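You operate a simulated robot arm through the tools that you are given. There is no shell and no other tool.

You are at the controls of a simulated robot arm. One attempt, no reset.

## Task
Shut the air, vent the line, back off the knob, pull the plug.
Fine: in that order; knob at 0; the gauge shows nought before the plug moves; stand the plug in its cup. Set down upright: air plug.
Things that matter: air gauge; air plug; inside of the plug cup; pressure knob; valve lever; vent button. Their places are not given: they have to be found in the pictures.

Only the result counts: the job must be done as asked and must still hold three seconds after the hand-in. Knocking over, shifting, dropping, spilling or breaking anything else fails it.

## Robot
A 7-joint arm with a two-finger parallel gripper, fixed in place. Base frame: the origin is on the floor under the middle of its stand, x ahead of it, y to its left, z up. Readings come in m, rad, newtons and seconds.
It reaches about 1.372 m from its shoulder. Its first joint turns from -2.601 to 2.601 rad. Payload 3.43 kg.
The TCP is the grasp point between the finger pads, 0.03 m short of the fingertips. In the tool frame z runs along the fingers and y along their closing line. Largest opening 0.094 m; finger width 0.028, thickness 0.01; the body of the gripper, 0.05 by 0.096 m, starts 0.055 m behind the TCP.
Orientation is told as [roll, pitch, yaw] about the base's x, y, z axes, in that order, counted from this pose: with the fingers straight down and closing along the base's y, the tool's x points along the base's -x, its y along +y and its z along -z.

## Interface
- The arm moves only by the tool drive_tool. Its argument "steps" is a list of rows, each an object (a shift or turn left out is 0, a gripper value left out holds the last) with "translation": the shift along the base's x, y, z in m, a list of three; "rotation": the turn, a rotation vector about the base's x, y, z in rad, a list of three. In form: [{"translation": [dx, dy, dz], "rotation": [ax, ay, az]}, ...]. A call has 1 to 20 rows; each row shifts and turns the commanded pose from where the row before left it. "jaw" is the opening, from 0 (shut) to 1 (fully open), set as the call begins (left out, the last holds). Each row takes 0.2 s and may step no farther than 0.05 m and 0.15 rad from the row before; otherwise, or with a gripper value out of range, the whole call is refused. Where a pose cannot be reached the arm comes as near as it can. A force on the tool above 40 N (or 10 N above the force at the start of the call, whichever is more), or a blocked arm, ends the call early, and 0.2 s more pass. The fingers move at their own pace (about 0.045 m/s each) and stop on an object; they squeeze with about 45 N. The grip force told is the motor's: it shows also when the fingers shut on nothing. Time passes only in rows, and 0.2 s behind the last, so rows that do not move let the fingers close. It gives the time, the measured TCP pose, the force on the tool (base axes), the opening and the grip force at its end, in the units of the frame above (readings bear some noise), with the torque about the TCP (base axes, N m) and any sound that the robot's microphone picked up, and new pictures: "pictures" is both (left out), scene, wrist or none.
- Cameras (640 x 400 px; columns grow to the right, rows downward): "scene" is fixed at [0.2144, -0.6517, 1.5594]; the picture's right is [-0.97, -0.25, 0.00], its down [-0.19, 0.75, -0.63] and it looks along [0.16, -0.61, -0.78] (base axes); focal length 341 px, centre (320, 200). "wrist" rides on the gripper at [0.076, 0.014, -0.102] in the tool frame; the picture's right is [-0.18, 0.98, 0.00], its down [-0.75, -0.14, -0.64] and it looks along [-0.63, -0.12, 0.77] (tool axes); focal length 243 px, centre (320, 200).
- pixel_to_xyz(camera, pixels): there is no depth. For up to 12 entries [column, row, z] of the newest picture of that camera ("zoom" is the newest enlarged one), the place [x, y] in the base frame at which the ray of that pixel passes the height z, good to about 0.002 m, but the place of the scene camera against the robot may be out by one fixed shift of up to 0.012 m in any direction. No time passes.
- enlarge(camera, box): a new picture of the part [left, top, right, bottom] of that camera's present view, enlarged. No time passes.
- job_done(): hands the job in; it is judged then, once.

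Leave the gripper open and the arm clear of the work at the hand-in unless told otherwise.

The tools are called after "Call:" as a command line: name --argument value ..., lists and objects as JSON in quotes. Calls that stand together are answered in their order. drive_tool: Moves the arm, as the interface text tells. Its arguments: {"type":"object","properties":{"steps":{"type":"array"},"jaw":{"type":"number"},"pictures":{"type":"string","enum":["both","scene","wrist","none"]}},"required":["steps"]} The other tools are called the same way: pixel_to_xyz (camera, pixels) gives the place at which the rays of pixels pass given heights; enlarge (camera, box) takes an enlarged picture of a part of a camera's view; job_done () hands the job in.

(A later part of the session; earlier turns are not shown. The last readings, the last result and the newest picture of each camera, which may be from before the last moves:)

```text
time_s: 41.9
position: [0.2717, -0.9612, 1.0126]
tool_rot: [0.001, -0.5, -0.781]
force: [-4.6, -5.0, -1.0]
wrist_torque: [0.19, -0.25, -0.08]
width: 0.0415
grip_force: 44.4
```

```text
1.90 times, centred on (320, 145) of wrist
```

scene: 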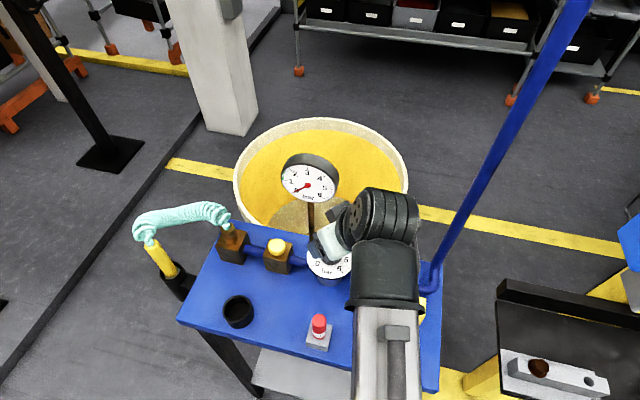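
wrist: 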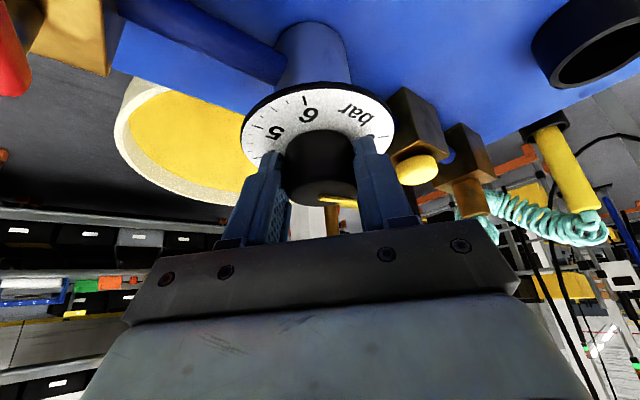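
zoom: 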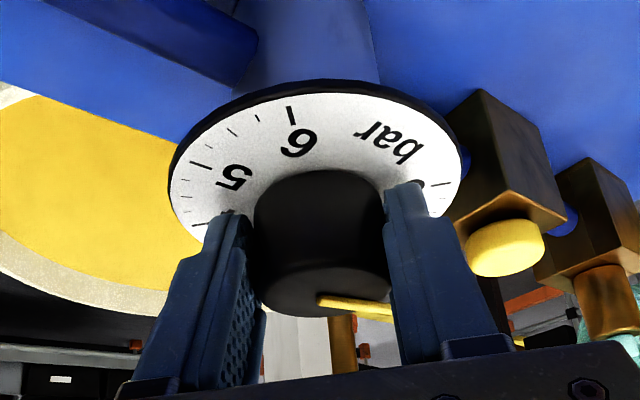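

Gripped again. I'll turn five rows (~30°) and then check the pointer and torque.

Call:
drive_tool --steps '[{"translation": [-0.0013, -0.0014, 0.0], "rotation": [0, 0, 0.105]}, {"translation": [-0.0008, -0.0011, 0.0], "rotation": [0, 0, 0.105]}, {"translation": [-0.0007, -0.0012, 0.0], "rotation": [0, 0, 0.105]}, {"translation": [-0.0005, -0.0012, 0.0], "rotation": [0, 0, 0.105]}, {"translation": [-0.0004, -0.0013, 0.0], "rotation": [0, 0, 0.105]}, {"translation": [0.0, 0.0, 0.0]}]' --pictures "both"

Call:
enlarge --camera "scene" --box '[290, 220, 370, 300]'

Call:
enlarge --camera "wrist" --box '[220, 40, 420, 250]'

```text
time_s: 43.3
position: [0.2691, -0.9676, 1.013]
tool_rot: [0.001, -0.498, -0.255]
force: [-10.6, 0.8, -1.5]
wrist_torque: [0.46, 0.05, -0.02]
width: 0.0413
grip_force: 45.3
```

scene: 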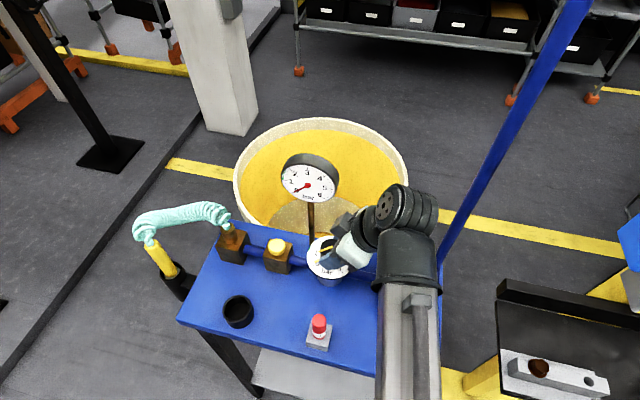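
wrist: 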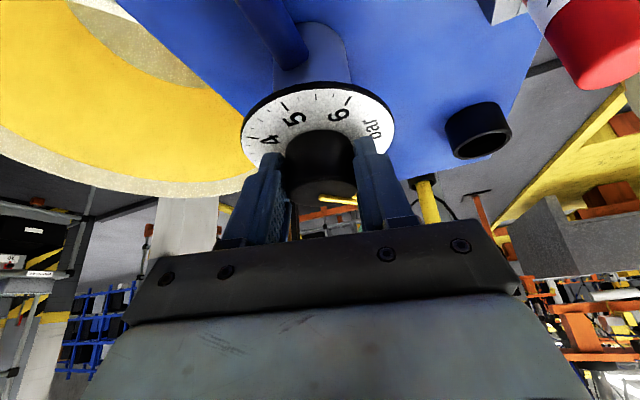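

```text
5.00 times, centred on (330, 260) of scene
```

zoom: 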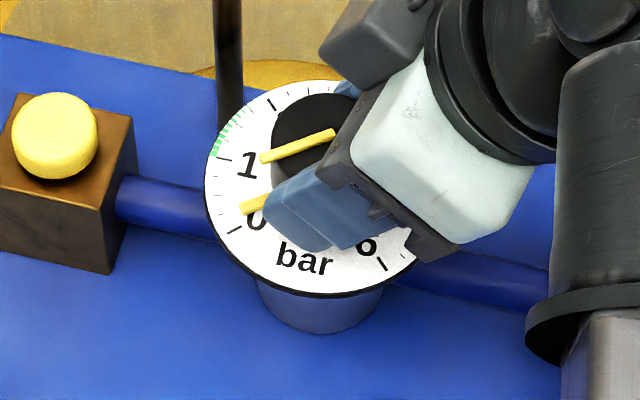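

```text
1.90 times, centred on (320, 145) of wrist
```

zoom: 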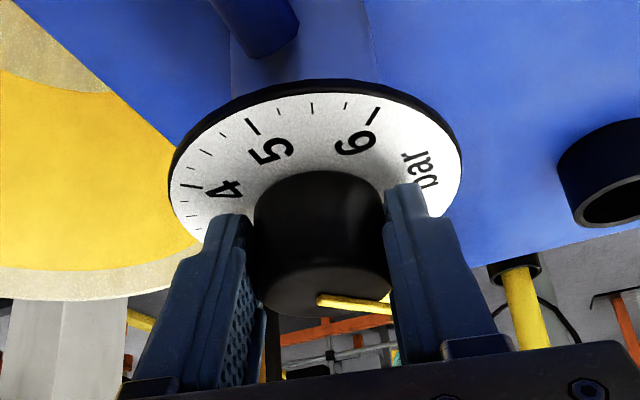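

The marker is now close to the 0 tick (zoom (242,211)). I'll measure what's left.

Call:
enlarge --camera "scene" --box '[300, 230, 350, 280]'

```text
8.00 times, centred on (325, 255) of scene
```

zoom: 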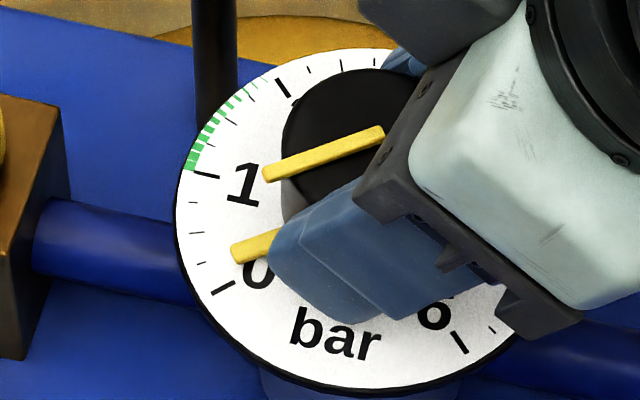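

Call:
pixel_to_xyz --camera "zoom" --pixels '[[235, 254, 0.974], [278, 238, 0.974], [267, 172, 1.011], [382, 133, 1.011], [212, 293, 0.972], [234, 281, 0.972], [196, 173, 0.972], [455, 332, 0.972], [282, 86, 0.972], [466, 352, 0.972]]'

```text
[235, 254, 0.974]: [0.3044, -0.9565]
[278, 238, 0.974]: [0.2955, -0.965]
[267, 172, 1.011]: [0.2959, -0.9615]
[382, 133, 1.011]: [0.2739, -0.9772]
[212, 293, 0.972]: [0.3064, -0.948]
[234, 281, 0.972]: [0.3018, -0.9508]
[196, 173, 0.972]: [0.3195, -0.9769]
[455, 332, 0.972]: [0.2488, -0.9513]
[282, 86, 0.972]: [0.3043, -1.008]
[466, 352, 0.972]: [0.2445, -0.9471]
```

The marker is at ≈36.5° against 45° for zero, so about 8.5° remains. I'll turn 0.15 rad more.

Call:
drive_tool --steps '[{"translation": [-0.0003, -0.0009, 0.0], "rotation": [0, 0, 0.075]}, {"translation": [-0.0002, -0.001, 0.0], "rotation": [0, 0, 0.075]}, {"translation": [0.0, 0.0, 0.0]}]' --pictures "both"

Call:
enlarge --camera "scene" --box '[300, 230, 350, 280]'

Call:
pixel_to_xyz --camera "scene" --pixels '[[440, 215, 1.3], [440, 215, 1.2]]'

```text
time_s: 44.1
position: [0.2676, -0.9692, 1.013]
tool_rot: [0.001, -0.497, -0.106]
force: [-10.3, 10.2, -8.2]
wrist_torque: [-0.65, 0.61, -0.26]
width: 0.0415
grip_force: 45.4
```

scene: 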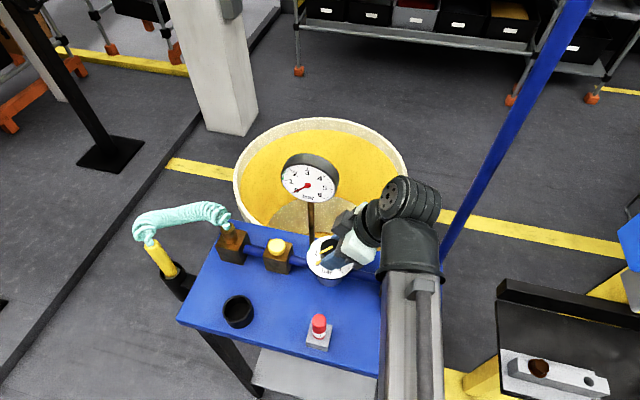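
wrist: 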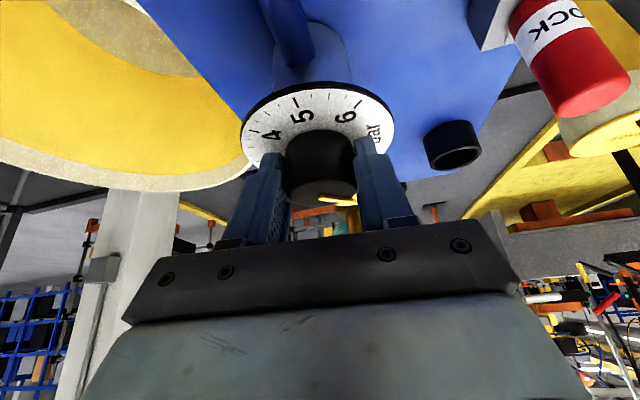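

```text
8.00 times, centred on (325, 255) of scene
```

zoom: 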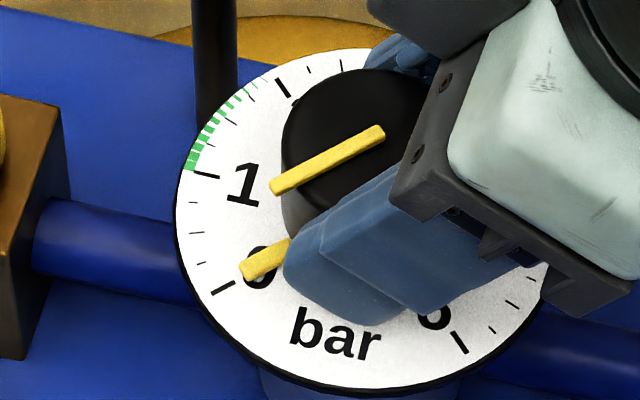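

```text
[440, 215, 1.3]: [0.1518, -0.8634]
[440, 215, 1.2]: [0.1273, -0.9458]
```

Force and torque rose a little (torque z -0.26), possibly an end stop. I'll measure the marker again.

Call:
pixel_to_xyz --camera "zoom" --pixels '[[243, 269, 0.974], [289, 244, 0.974], [273, 186, 1.011], [382, 132, 1.011], [212, 293, 0.972], [234, 281, 0.972]]'

```text
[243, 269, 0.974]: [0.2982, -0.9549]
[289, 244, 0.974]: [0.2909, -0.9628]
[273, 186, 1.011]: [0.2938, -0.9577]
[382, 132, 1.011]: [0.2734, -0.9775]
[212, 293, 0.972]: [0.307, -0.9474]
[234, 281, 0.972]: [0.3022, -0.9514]
```

Marker 45.5°/44.6° and top bar 44.1° against the 0 tick at ~44.5°, so the knob is at 0. I'll open, lift straight up, back off and recheck.

Call:
drive_tool --steps '[{"translation": [0.0, 0.0, 0.0]}, {"translation": [0.0, 0.0, 0.0]}, {"translation": [0.0, 0.0, 0.0]}, {"translation": [0.0, 0.0, 0.015]}, {"translation": [0.0, 0.0, 0.03]}, {"translation": [-0.02, 0.01, 0.01]}, {"translation": [-0.02, 0.03, 0.0]}, {"translation": [-0.01, 0.04, 0.0]}, {"translation": [0.0, 0.0, 0.0]}]' --jaw 0.7 --pictures "both"

Call:
enlarge --camera "scene" --box '[300, 230, 360, 290]'

```text
time_s: 46.1
position: [0.2186, -0.8888, 1.0683]
tool_rot: [0.001, -0.501, -0.106]
force: [0.8, 1.1, 0.3]
wrist_torque: [-0.02, 0.0, 0.01]
width: 0.0658
grip_force: 0.1
```

scene: 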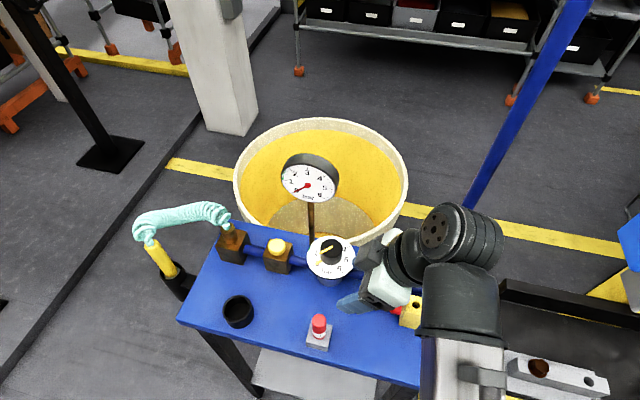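
wrist: 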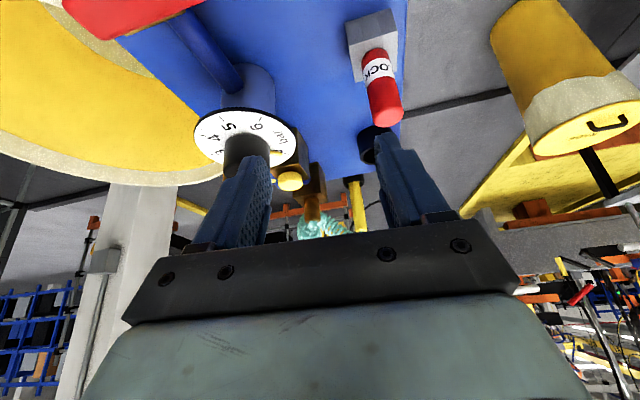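

```text
6.67 times, centred on (330, 260) of scene
```

zoom: 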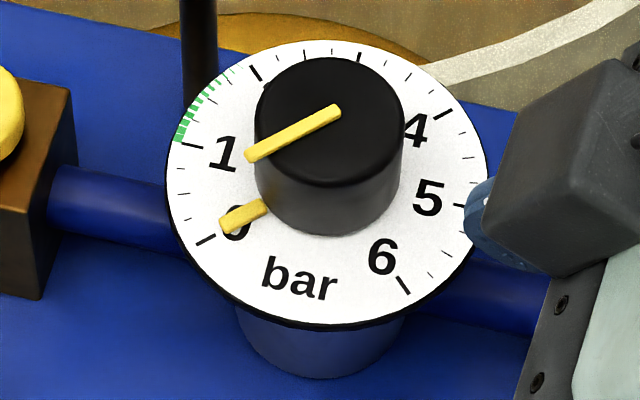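

Call:
pixel_to_xyz --camera "zoom" --pixels '[[222, 226, 0.974], [265, 205, 0.974], [248, 156, 1.011], [337, 109, 1.011], [196, 243, 0.972], [214, 234, 0.972], [168, 142, 0.972], [464, 206, 0.972], [409, 293, 0.972], [329, 122, 1.008]]'

```text
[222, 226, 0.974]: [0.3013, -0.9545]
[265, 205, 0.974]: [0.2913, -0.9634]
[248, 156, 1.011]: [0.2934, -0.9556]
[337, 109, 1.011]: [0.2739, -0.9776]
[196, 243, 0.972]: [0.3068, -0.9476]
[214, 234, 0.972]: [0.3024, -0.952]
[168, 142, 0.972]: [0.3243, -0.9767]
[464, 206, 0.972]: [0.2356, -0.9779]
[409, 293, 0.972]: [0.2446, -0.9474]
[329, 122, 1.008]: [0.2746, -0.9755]
```

The knob reads 0 (marker ~42.5°, bar ~46.6-48.5° and tick ~44.5°, within parallax). For the plug I'd like the fingers reaching in from the robot side with the camera on top, which is the yaw +90° family tilted about x. I'll reorient in free space while rising.

Call:
drive_tool --steps '[{"translation": [0.0, 0.01, 0.02], "rotation": [0, 0, 0.106]}, {"translation": [0.0, 0.01, 0.02], "rotation": [0, 0.125, 0]}, {"translation": [0.01, 0.01, 0.015], "rotation": [0, 0.125, 0]}, {"translation": [0.01, 0.01, 0.01], "rotation": [0, 0.125, 0]}, {"translation": [0.01, 0.01, 0.0], "rotation": [0, 0.125, 0]}, {"translation": [0.01, 0.01, 0.0], "rotation": [0, 0, 0.131]}, {"translation": [0.01, 0.0, 0.0], "rotation": [0, 0, 0.131]}, {"translation": [0.01, 0.0, 0.0], "rotation": [0, 0, 0.131]}, {"translation": [0.01, 0.0, 0.0], "rotation": [0, 0, 0.131]}, {"translation": [0.01, 0.0, 0.0], "rotation": [0, 0, 0.131]}, {"translation": [0.0, 0.0, 0.0], "rotation": [0, 0, 0.131]}, {"translation": [0.0, 0.0, 0.0], "rotation": [0, 0, 0.131]}, {"translation": [0.0, 0.0, 0.0]}]' --pictures "both"

```text
time_s: 48.9
position: [0.2989, -0.8294, 1.134]
tool_rot: [0.001, 0.0, 0.919]
force: [-0.7, -0.2, 0.1]
wrist_torque: [0.0, -0.01, 0.02]
width: 0.0659
grip_force: 0.1
```

scene: 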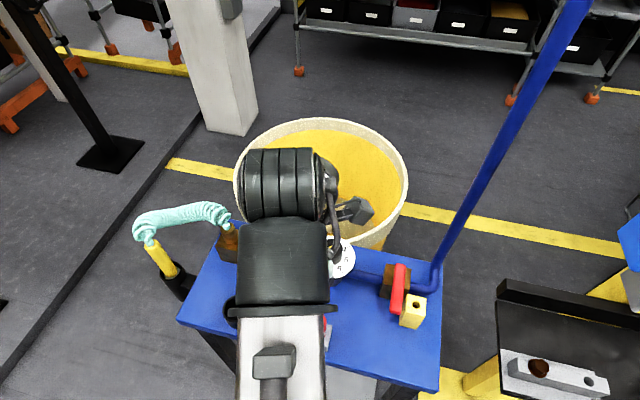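
wrist: 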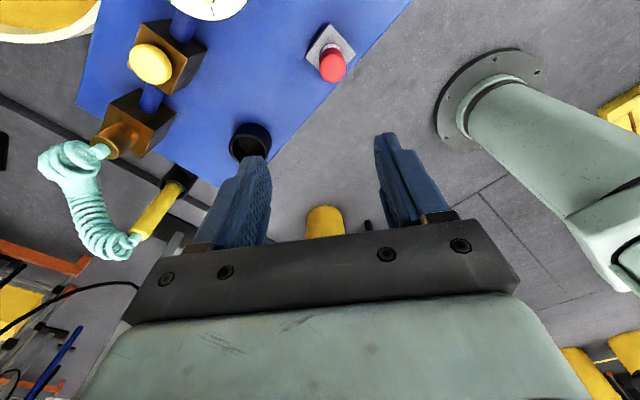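

Good view of the outlet, the hose and the yellow handle at left. I'll enlarge that.

Call:
enlarge --camera "wrist" --box '[20, 20, 280, 270]'

Call:
enlarge --camera "scene" --box '[120, 195, 260, 315]'

```text
1.60 times, centred on (150, 145) of wrist
```

zoom: 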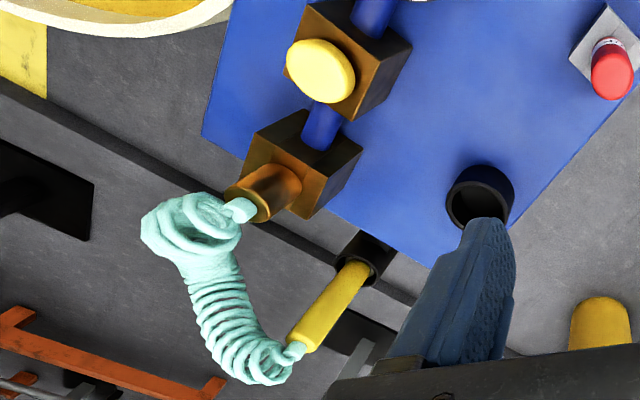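

```text
3.33 times, centred on (190, 255) of scene
```

zoom: 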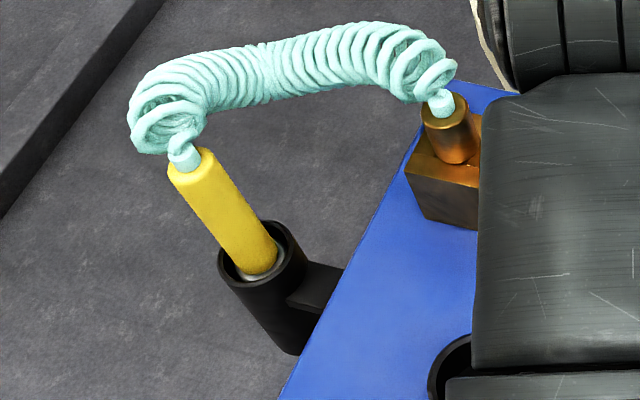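

I need to know which part is the plug: the brass cylinder on the outlet block or the yellow handle in the black holder. I'll zoom hard on both from both cameras.

Call:
enlarge --camera "wrist" --box '[80, 80, 180, 170]'

Call:
enlarge --camera "wrist" --box '[110, 155, 210, 260]'

Call:
enlarge --camera "scene" --box '[205, 205, 255, 255]'

Call:
enlarge --camera "scene" --box '[140, 230, 200, 305]'

```text
4.44 times, centred on (130, 125) of wrist
```

zoom: 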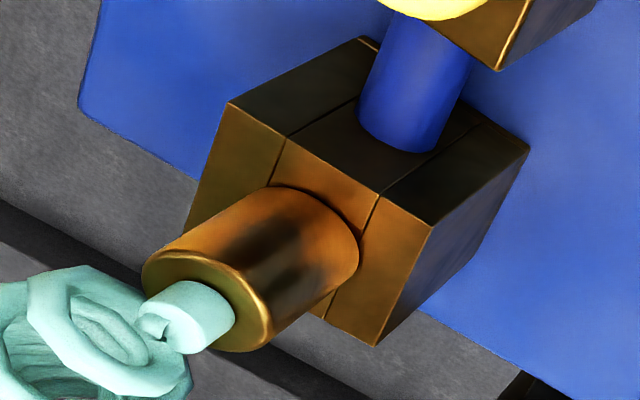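

```text
3.81 times, centred on (160, 208) of wrist
```

zoom: 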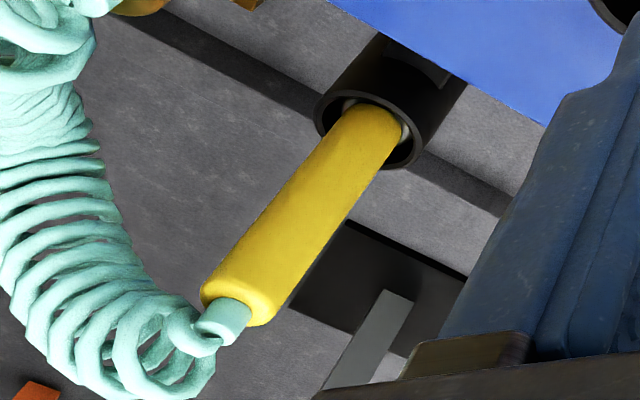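

```text
8.00 times, centred on (230, 230) of scene
```

zoom: 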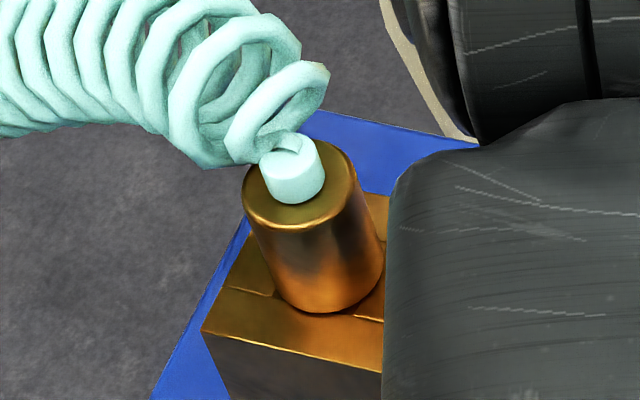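

```text
5.33 times, centred on (170, 268) of scene
```

zoom: 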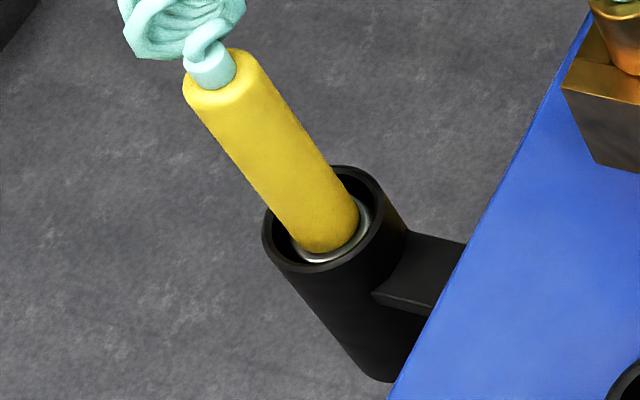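

The outlet block shows seam lines, as the yellow wooden block with a hole does, so it's built around a hole: a socket with the brass cylinder plugged into it. The yellow handle looks like the air tool hanging loosely in its holster. So the brass hose end on the line's outlet is the air plug. I'll triangulate it and the cup.

Call:
pixel_to_xyz --camera "wrist" --pixels '[[104, 148.6, 0.98], [104, 148.6, 1.0], [104, 148.6, 1.02], [125.5, 134, 0.95], [125.5, 134, 0.97], [250, 133, 0.92], [250, 133, 0.94], [250, 133, 0.95]]'

Call:
pixel_to_xyz --camera "scene" --pixels '[[226.9, 230, 0.98], [226.9, 230, 1.0], [226.9, 230, 1.02], [231.9, 240.6, 0.95], [231.9, 240.6, 0.97]]'

Call:
enlarge --camera "wrist" --box '[215, 90, 295, 170]'

```text
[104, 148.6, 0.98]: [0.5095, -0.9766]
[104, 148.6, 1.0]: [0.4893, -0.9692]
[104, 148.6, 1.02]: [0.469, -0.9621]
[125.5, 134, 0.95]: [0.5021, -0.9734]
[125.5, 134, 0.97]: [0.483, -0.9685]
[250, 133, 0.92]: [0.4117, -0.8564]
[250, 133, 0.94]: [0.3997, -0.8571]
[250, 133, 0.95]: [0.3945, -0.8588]
```

```text
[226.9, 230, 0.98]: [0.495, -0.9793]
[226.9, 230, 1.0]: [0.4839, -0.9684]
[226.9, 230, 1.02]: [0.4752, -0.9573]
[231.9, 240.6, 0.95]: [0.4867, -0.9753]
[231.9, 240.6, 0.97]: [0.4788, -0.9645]
```

```text
5.00 times, centred on (255, 130) of wrist
```

zoom: 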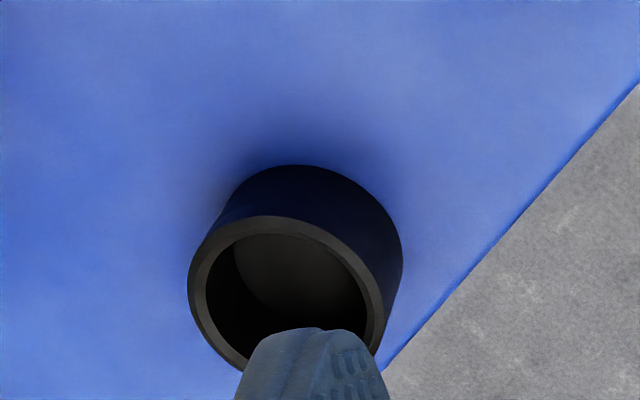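

The plug axis is about (0.490,-0.970), visible from the block top z≈0.96 to about 1.00, and the cup is near (0.42,-0.86) with its rim at ~0.94. The hose rises from the plug's top, so I'll grip from the robot side with near-horizontal fingers. I'm turning to yaw 90° and tilting -75° about x in free space.

Call:
drive_tool --steps '[{"translation": [0.01, 0.01, 0.0], "rotation": [0, 0, 0.131]}, {"translation": [0.01, 0.01, 0.0], "rotation": [0, 0, 0.131]}, {"translation": [0.01, 0.01, 0.0], "rotation": [0, 0, 0.13]}, {"translation": [0.01, 0.01, 0.0], "rotation": [0, 0, 0.13]}, {"translation": [0.01, 0.01, 0.0], "rotation": [0, 0, 0.13]}, {"translation": [0.01, 0.01, 0.0], "rotation": [-0.131, 0, 0]}, {"translation": [0.01, 0.0, 0.0], "rotation": [-0.131, 0, 0]}, {"translation": [0.01, 0.0, 0.0], "rotation": [-0.131, 0, 0]}, {"translation": [0.01, 0.0, 0.0], "rotation": [-0.131, 0, 0]}, {"translation": [0.01, 0.0, 0.0], "rotation": [-0.131, 0, 0]}, {"translation": [0.01, 0.0, 0.0], "rotation": [-0.131, 0, 0]}, {"translation": [0.01, 0.0, 0.0], "rotation": [-0.131, 0, 0]}, {"translation": [0.0, 0.0, 0.0]}]' --pictures "both"

```text
time_s: 51.7
position: [0.4191, -0.7685, 1.1326]
tool_rot: [-0.002, 0.922, 1.571]
force: [0.5, -0.9, -0.5]
wrist_torque: [-0.01, 0.04, -0.02]
width: 0.0662
grip_force: 0.1
```

scene: 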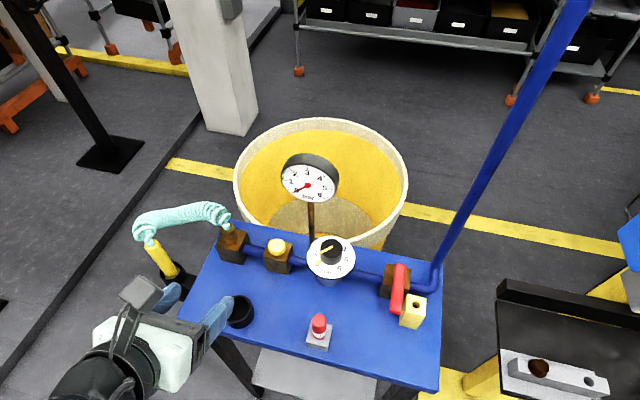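
wrist: 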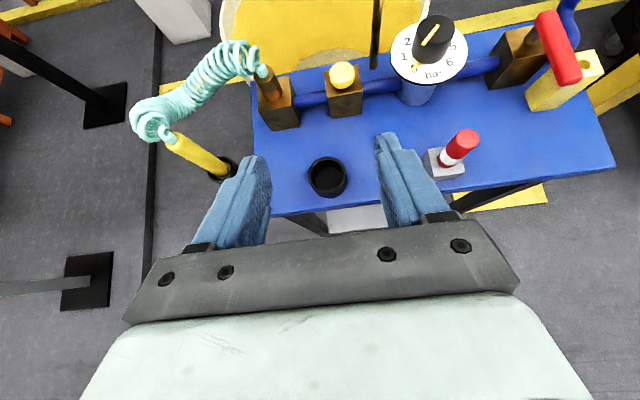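

Now the whole table is in view from the wrist. I'll enlarge the knob, the plug and the cup, and triangulate.

Call:
enlarge --camera "wrist" --box '[380, 0, 480, 100]'

Call:
enlarge --camera "wrist" --box '[120, 30, 380, 210]'

Call:
pixel_to_xyz --camera "wrist" --pixels '[[262, 70, 1.0], [262, 70, 0.99], [273, 96, 0.96], [273, 96, 0.97], [326, 172, 0.94], [326, 172, 0.93], [326, 178, 0.94], [170, 137, 1.02], [170, 137, 1.04], [225, 168, 0.92], [341, 75, 0.957], [265, 72, 0.995]]'

```text
4.00 times, centred on (430, 50) of wrist
```

zoom: 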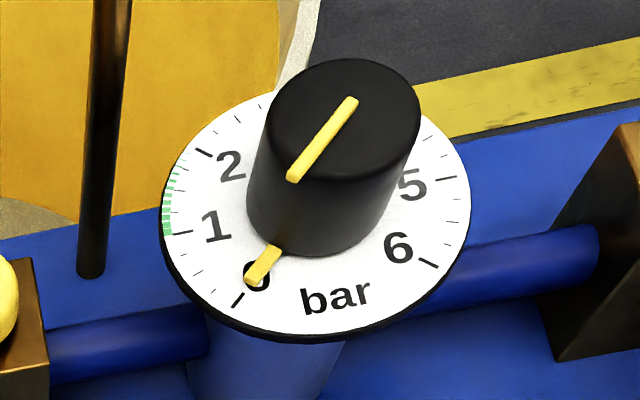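

```text
2.22 times, centred on (250, 120) of wrist
```

zoom: 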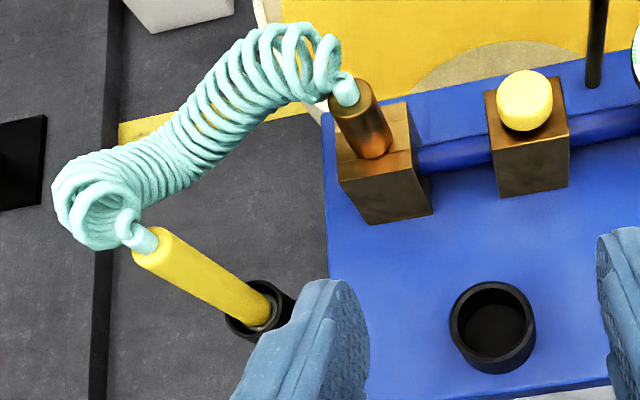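

```text
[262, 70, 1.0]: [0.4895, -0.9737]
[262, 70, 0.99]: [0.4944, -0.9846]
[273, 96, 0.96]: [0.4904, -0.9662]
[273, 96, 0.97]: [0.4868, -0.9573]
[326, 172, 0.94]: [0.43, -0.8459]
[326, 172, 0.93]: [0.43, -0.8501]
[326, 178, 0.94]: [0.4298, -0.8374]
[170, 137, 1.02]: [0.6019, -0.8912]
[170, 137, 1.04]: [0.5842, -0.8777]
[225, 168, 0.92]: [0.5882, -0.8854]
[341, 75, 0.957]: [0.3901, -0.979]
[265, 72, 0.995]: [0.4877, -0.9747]
```

The knob marker lines up with the 0 tick from this side too. The cup centre is about (0.4285,-0.849) with its rim at z≈0.93, and it's about 45 mm wide inside. The plug is ~30 mm thick at about (0.488,-0.968). I'll finish the tilt, turn the approach slightly so the body keeps off the hose, and move to a pre-grasp 9 cm in front of the plug.

Call:
drive_tool --steps '[{"translation": [0.0, 0.0, -0.01], "rotation": [-0.131, 0, 0]}, {"translation": [0.0, 0.0, -0.01], "rotation": [-0.131, 0, 0]}, {"translation": [0.0, 0.0, -0.01], "rotation": [-0.13, 0, 0]}, {"translation": [0.0, -0.01, -0.01], "rotation": [0, 0, 0.15]}, {"translation": [0.0, -0.02, -0.015], "rotation": [0, 0, 0.15]}, {"translation": [0.014, -0.025, -0.018]}, {"translation": [0.014, -0.03, -0.02]}, {"translation": [0.0152, -0.0315, -0.0186]}, {"translation": [0.0, 0.0, 0.0]}]' --pictures "both"

Call:
enlarge --camera "wrist" --box '[220, 40, 420, 240]'

Call:
enlarge --camera "scene" --box '[130, 190, 280, 340]'

```text
time_s: 53.7
position: [0.4615, -0.8865, 1.021]
tool_rot: [-0.001, 1.309, 1.867]
force: [0.7, 0.4, -0.3]
wrist_torque: [-0.04, 0.0, -0.05]
width: 0.0658
grip_force: 0.0
```

scene: 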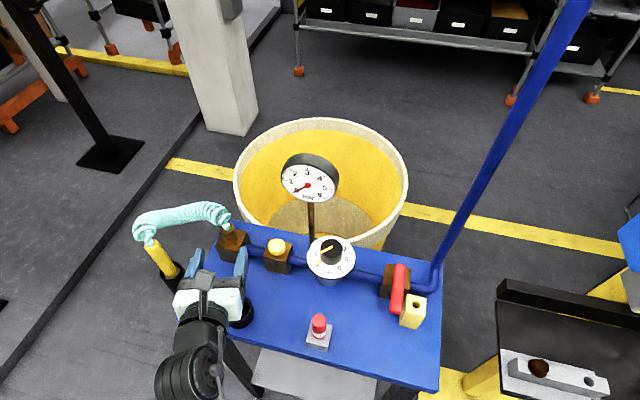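
wrist: 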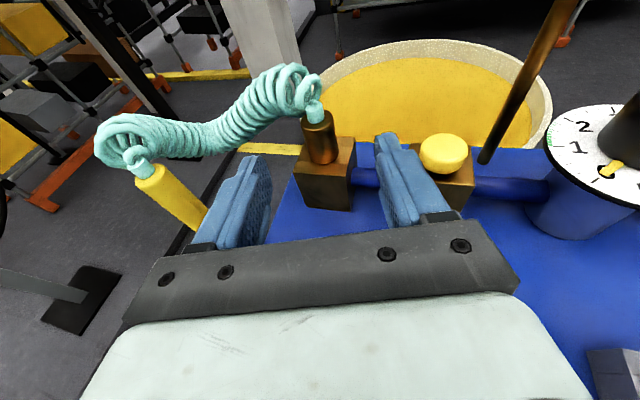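

```text
2.00 times, centred on (320, 140) of wrist
```

zoom: 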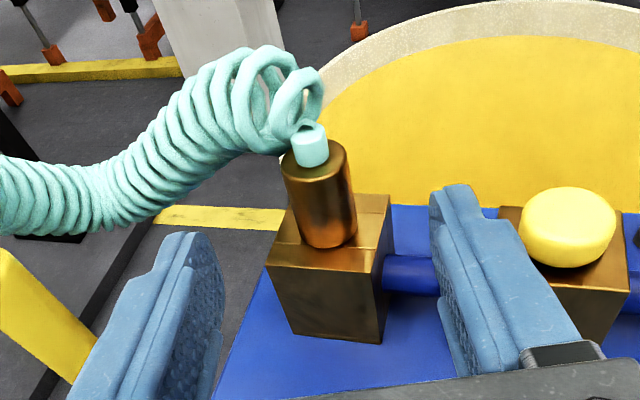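

```text
2.67 times, centred on (205, 265) of scene
```

zoom: 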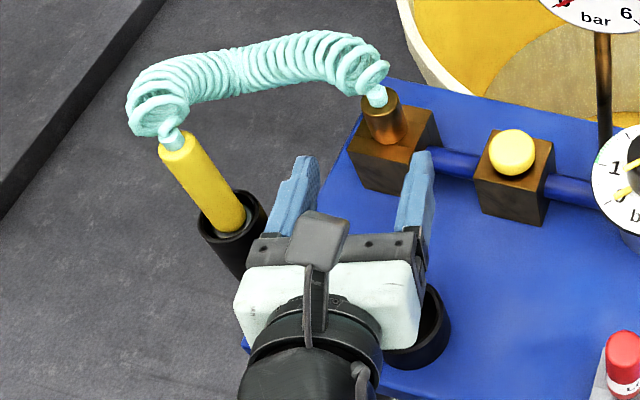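

The plug is centred between the open fingers. I'll refine its axis and heights from this view.

Call:
pixel_to_xyz --camera "wrist" --pixels '[[318.5, 121, 1.0], [318.5, 121, 1.005], [318.5, 121, 0.995], [325, 158, 0.955], [325, 158, 0.96], [325, 158, 0.965], [301, 122, 1.0], [334, 117, 1.0]]'

```text
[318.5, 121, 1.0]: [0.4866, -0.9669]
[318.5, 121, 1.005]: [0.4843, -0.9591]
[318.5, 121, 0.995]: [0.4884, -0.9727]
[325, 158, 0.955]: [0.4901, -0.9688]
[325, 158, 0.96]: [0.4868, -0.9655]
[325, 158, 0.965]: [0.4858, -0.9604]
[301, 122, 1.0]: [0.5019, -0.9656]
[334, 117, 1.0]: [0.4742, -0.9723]
```

Plug axis (0.4875,-0.968), top z≈1.00, ~29 mm thick. I'll advance along the fingers to straddle it near the top.

Call:
drive_tool --steps '[{"translation": [0.0087, -0.0272, -0.0077]}, {"translation": [0.0087, -0.0272, -0.0077]}, {"translation": [0.0086, -0.0271, -0.0076]}, {"translation": [0.0, 0.0, 0.0]}]' --pictures "both"

Call:
enlarge --camera "wrist" --box '[220, 40, 420, 240]'

Call:
enlarge --camera "scene" --box '[170, 190, 290, 310]'

```text
time_s: 54.7
position: [0.4883, -0.9685, 0.9981]
tool_rot: [-0.002, 1.309, 1.87]
force: [0.8, 0.8, -0.8]
wrist_torque: [0.01, 0.0, -0.02]
width: 0.0658
grip_force: 0.1
```

scene: 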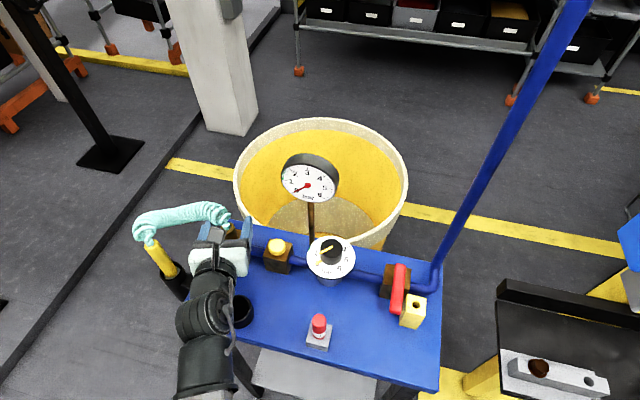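
wrist: 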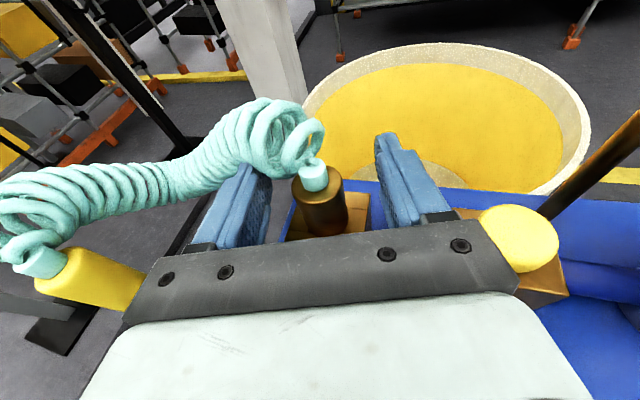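

```text
2.00 times, centred on (320, 140) of wrist
```

zoom: 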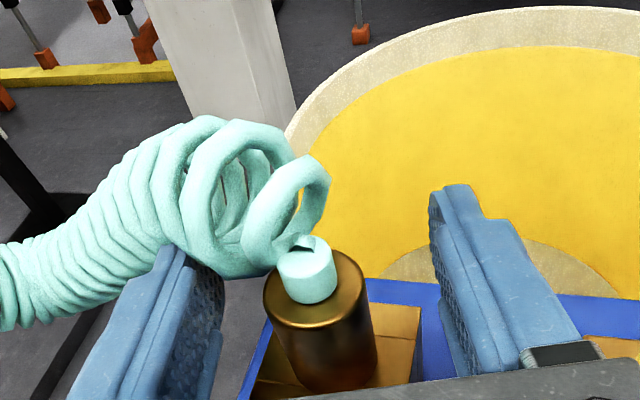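

```text
3.33 times, centred on (230, 250) of scene
```

zoom: 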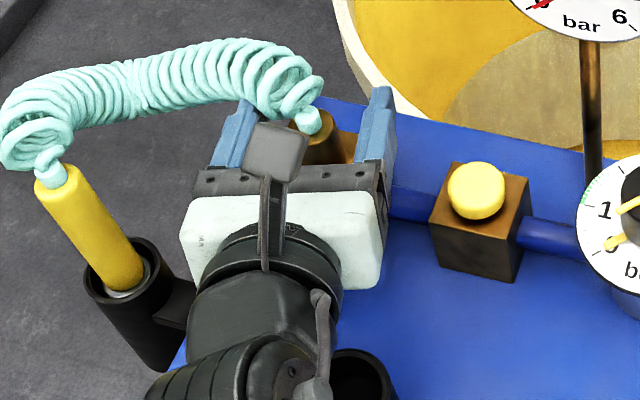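

The fingers straddle the plug just under its top, with the hose passing above the left finger. The gauge still shows 0. I'll close on the plug.

Call:
drive_tool --steps '[{"translation": [0.0, 0.0, 0.0]}, {"translation": [0.0, 0.0, 0.0]}, {"translation": [0.0, 0.0, 0.0]}, {"translation": [0.0, 0.0, 0.0]}, {"translation": [0.0, 0.0, 0.0]}]' --jaw 0 --pictures "wrist"

Call:
enlarge --camera "scene" --box '[260, 140, 360, 210]'

Call:
enlarge --camera "wrist" --box '[220, 40, 420, 240]'

```text
time_s: 55.9
position: [0.4886, -0.9689, 0.9986]
tool_rot: [-0.001, 1.31, 1.869]
force: [0.7, -0.3, 0.5]
wrist_torque: [-0.05, -0.02, -0.03]
width: 0.0303
grip_force: 44.9
```

wrist: 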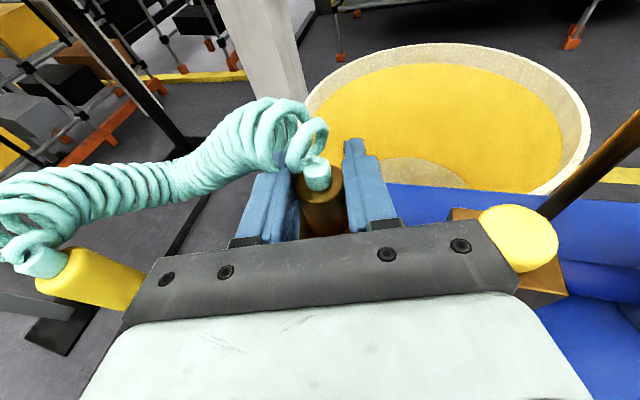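

```text
5.71 times, centred on (310, 175) of scene
```

zoom: 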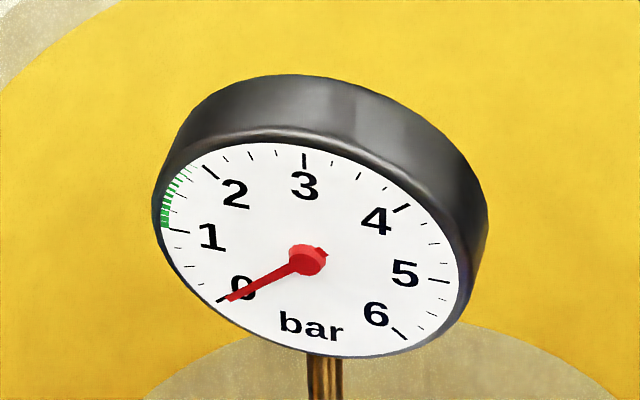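

```text
2.00 times, centred on (320, 140) of wrist
```

zoom: 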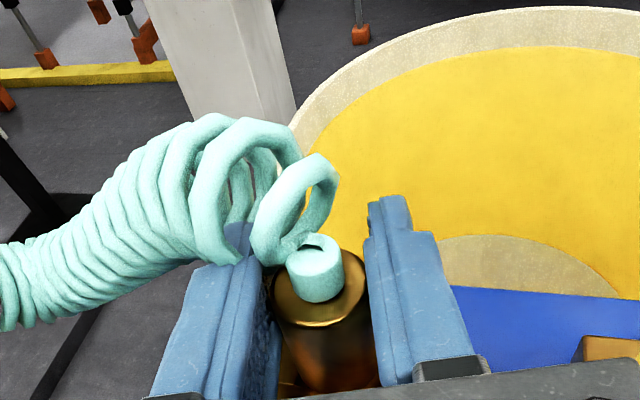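

Gripped at 30.3 mm with almost no side force, and the gauge is at 0. I'll pull gently, straight up, 8 mm first.

Call:
drive_tool --steps '[{"translation": [0.0, 0.0, 0.002]}, {"translation": [0.0, 0.0, 0.003]}, {"translation": [0.0, 0.0, 0.003]}, {"translation": [0.0, 0.0, 0.0]}]' --pictures "both"

Call:
enlarge --camera "wrist" --box '[220, 40, 420, 240]'

```text
time_s: 56.9
position: [0.4891, -0.9684, 1.0052]
tool_rot: [-0.004, 1.31, 1.868]
force: [0.6, -0.3, -0.7]
wrist_torque: [0.01, 0.0, 0.0]
width: 0.0305
grip_force: 45.0
```

scene: 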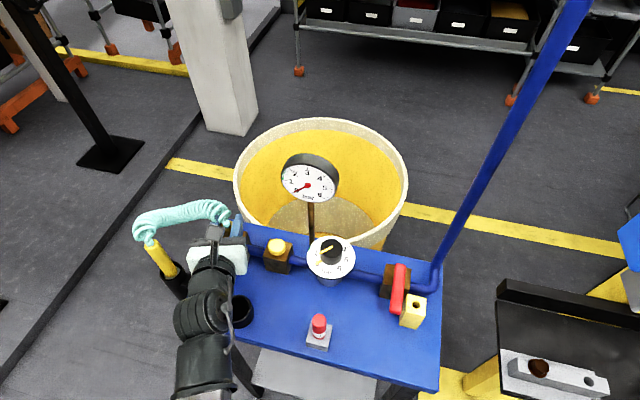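
wrist: 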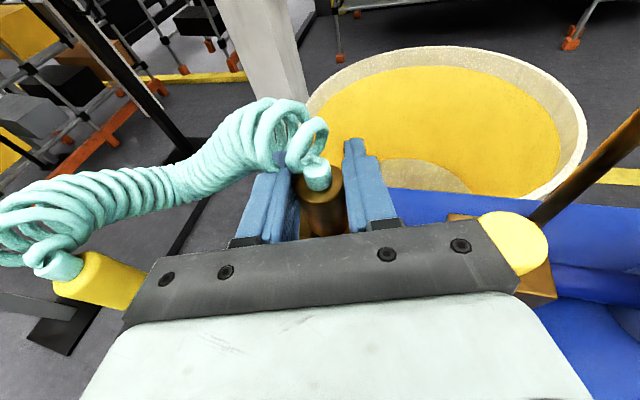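

```text
2.00 times, centred on (320, 140) of wrist
```

zoom: 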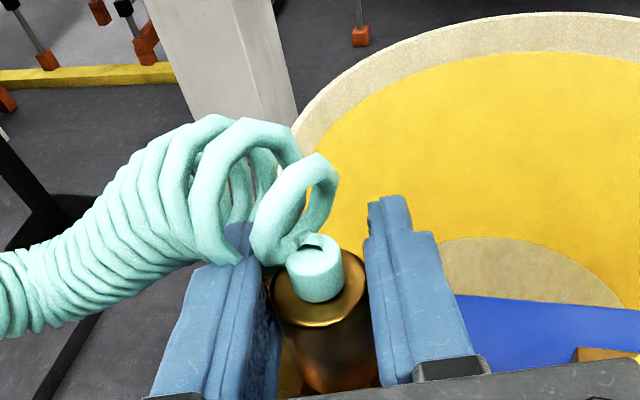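

The plug comes up with the fingers with no notable force, so the brass part is the removable plug. I'll keep lifting straight up until the nose is clear of the socket.

Call:
drive_tool --steps '[{"translation": [0.0, 0.0, 0.01]}, {"translation": [0.0, 0.0, 0.01]}, {"translation": [0.0, 0.0, 0.01]}, {"translation": [0.0, 0.0, 0.015]}, {"translation": [0.0, 0.0, 0.015]}, {"translation": [0.0, 0.0, 0.0]}]' --pictures "both"

Call:
enlarge --camera "wrist" --box '[220, 90, 420, 250]'

Call:
enlarge --camera "scene" --box '[170, 190, 290, 310]'

```text
time_s: 58.3
position: [0.4877, -0.9676, 1.0658]
tool_rot: [-0.001, 1.312, 1.87]
force: [0.6, 0.1, 0.4]
wrist_torque: [0.02, -0.01, -0.01]
width: 0.0305
grip_force: 44.8
```

scene: 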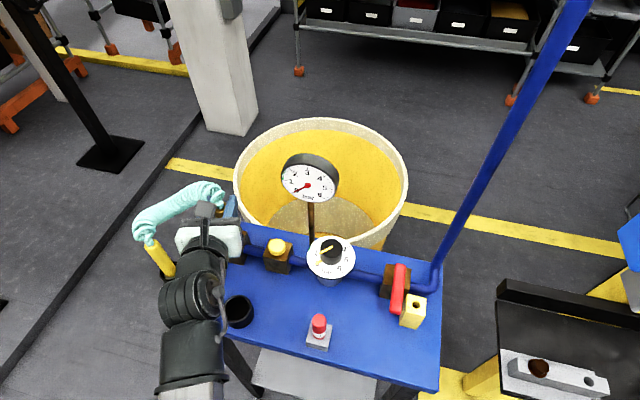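
wrist: 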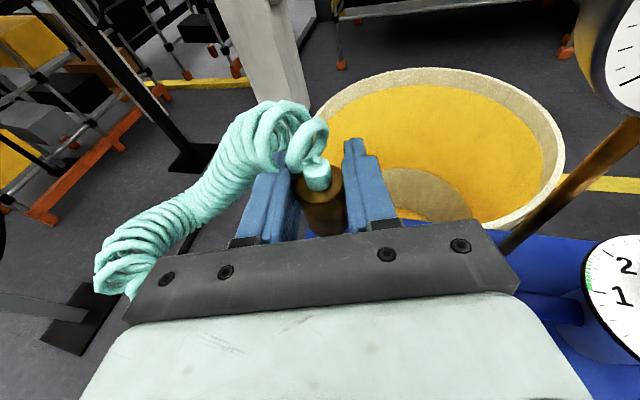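

```text
2.50 times, centred on (320, 170) of wrist
```

zoom: 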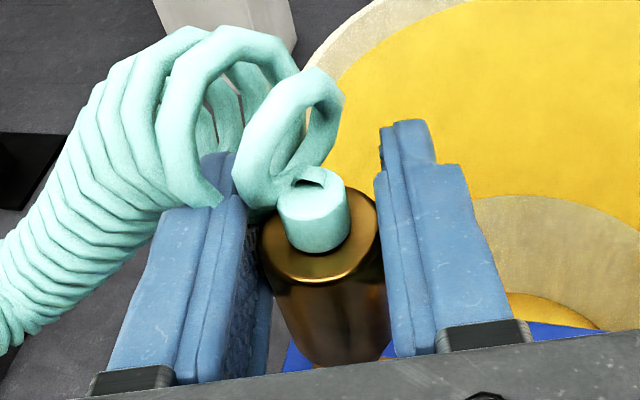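

```text
3.33 times, centred on (230, 250) of scene
```

zoom: 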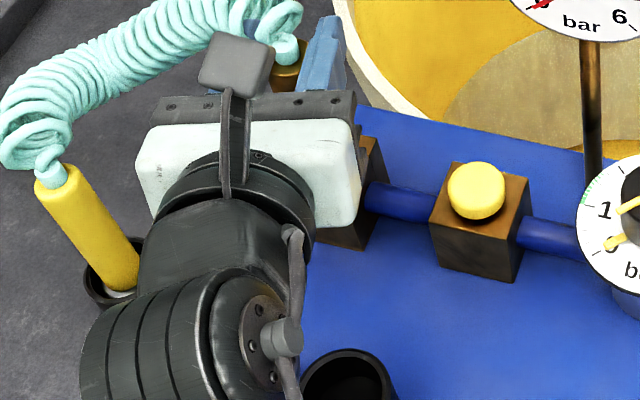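

The lift was free of force, z=1.066. I'll go up another 30 mm to be sure the nose is out, then carry the plug over the cup at (0.429,-0.848).

Call:
drive_tool --steps '[{"translation": [0.0, 0.0, 0.015]}, {"translation": [0.0, 0.0, 0.015]}, {"translation": [-0.007, 0.014, 0.0]}, {"translation": [-0.012, 0.024, 0.0]}, {"translation": [-0.012, 0.024, 0.0]}, {"translation": [-0.012, 0.024, 0.0]}, {"translation": [-0.01, 0.02, 0.0]}, {"translation": [-0.006, 0.0126, 0.0]}, {"translation": [0.0, 0.0, 0.0]}]' --pictures "both"

Call:
enlarge --camera "wrist" --box '[200, 40, 440, 250]'

Call:
enlarge --camera "scene" --box '[160, 190, 300, 350]'

```text
time_s: 60.3
position: [0.4281, -0.8487, 1.0962]
tool_rot: [-0.003, 1.31, 1.87]
force: [0.1, -0.2, 0.6]
wrist_torque: [-0.02, 0.03, 0.0]
width: 0.0302
grip_force: 44.9
```

scene: 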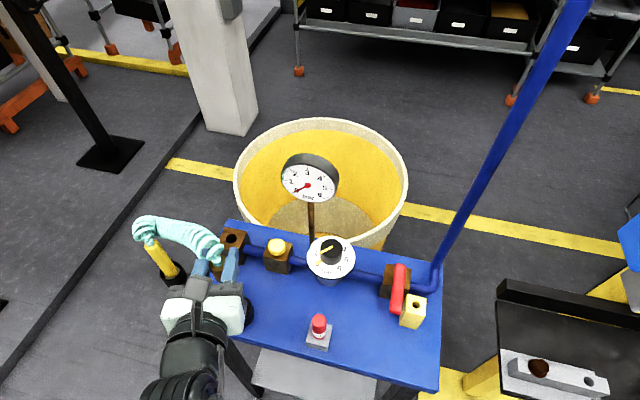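
wrist: 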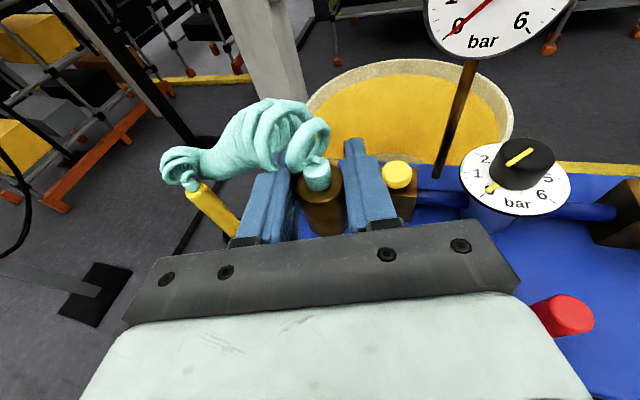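

```text
1.90 times, centred on (320, 145) of wrist
```

zoom: 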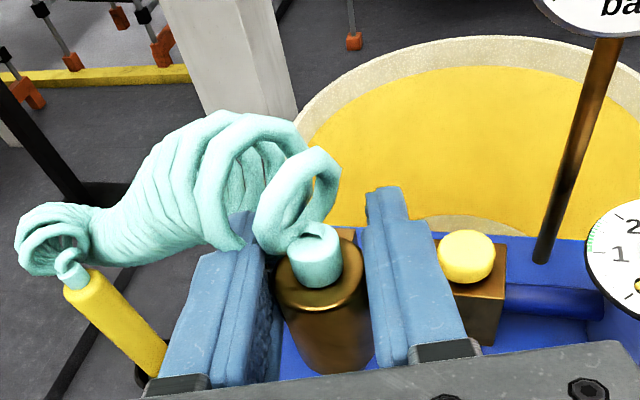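

```text
2.50 times, centred on (230, 270) of scene
```

zoom: 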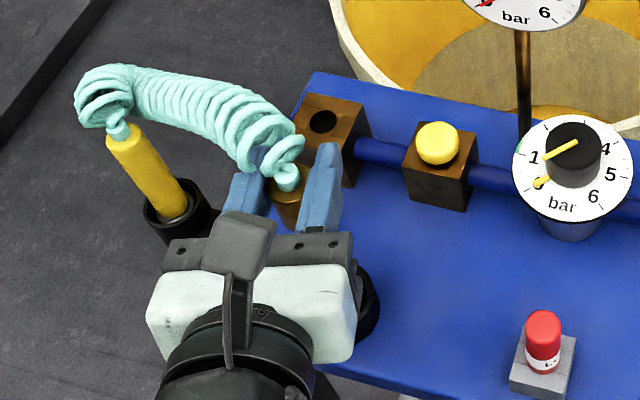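

The socket now shows an empty hole (scene zoom (322,122)), and the plug is held over the cup. I'll lower to z≈1.02 first, then in small steps while watching the force.

Call:
drive_tool --steps '[{"translation": [0.0005, 0.0, -0.02]}, {"translation": [0.0, 0.0, -0.02]}, {"translation": [0.0, 0.0, -0.02]}, {"translation": [0.0, 0.0, -0.015]}, {"translation": [0.0, 0.0, 0.0]}]' --pictures "both"

Call:
enlarge --camera "scene" --box '[180, 230, 290, 340]'

```text
time_s: 61.5
position: [0.4303, -0.8479, 1.0207]
tool_rot: [-0.004, 1.311, 1.868]
force: [-0.5, 0.5, -0.6]
wrist_torque: [0.02, -0.01, 0.0]
width: 0.0301
grip_force: 45.4
```

scene: 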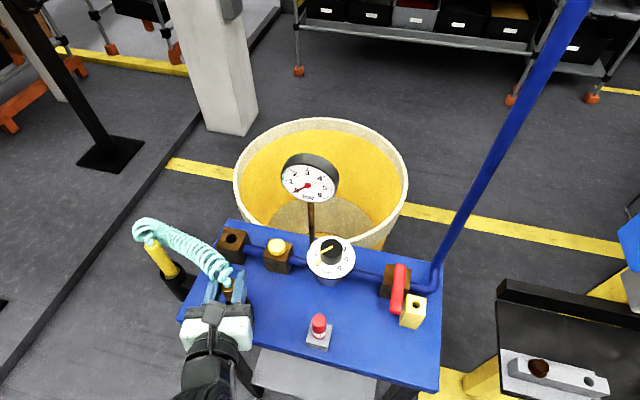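
wrist: 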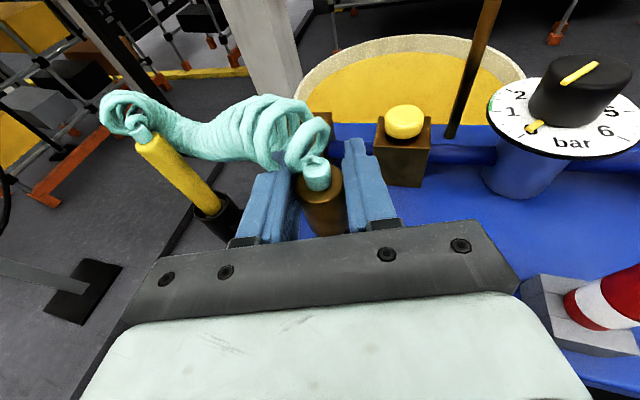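

```text
3.64 times, centred on (235, 285) of scene
```

zoom: 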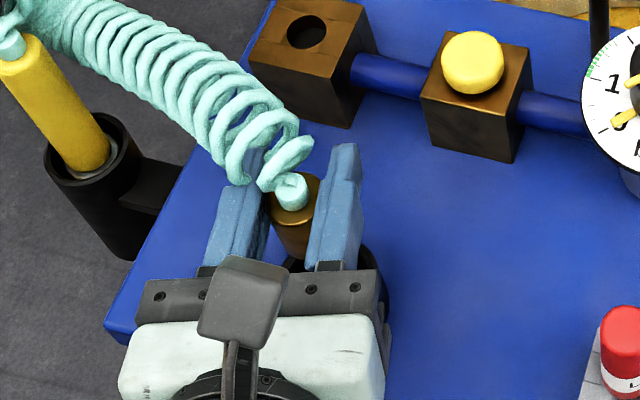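

Before going into the cup I want to compare plug axis and cup centre in the same camera. I'll zoom on the plug and the visible cup rim.

Call:
enlarge --camera "scene" --box '[210, 265, 265, 325]'

Call:
pixel_to_xyz --camera "scene" --pixels '[[237.8, 309.2, 0.93], [237.8, 307, 0.93], [229, 283, 1.022]]'

```text
6.67 times, centred on (238, 295) of scene
```

zoom: 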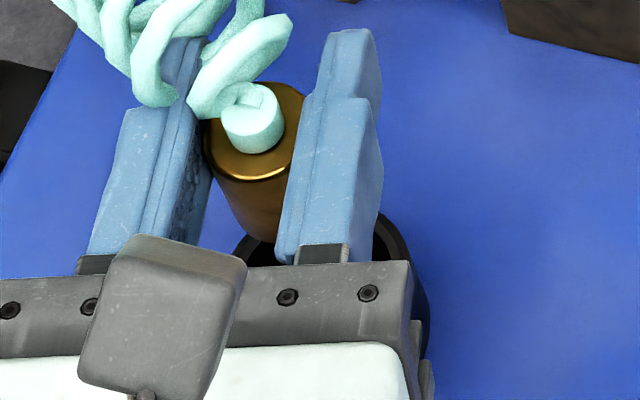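

```text
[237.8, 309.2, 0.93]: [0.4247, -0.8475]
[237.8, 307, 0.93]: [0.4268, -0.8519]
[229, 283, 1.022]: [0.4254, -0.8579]
```

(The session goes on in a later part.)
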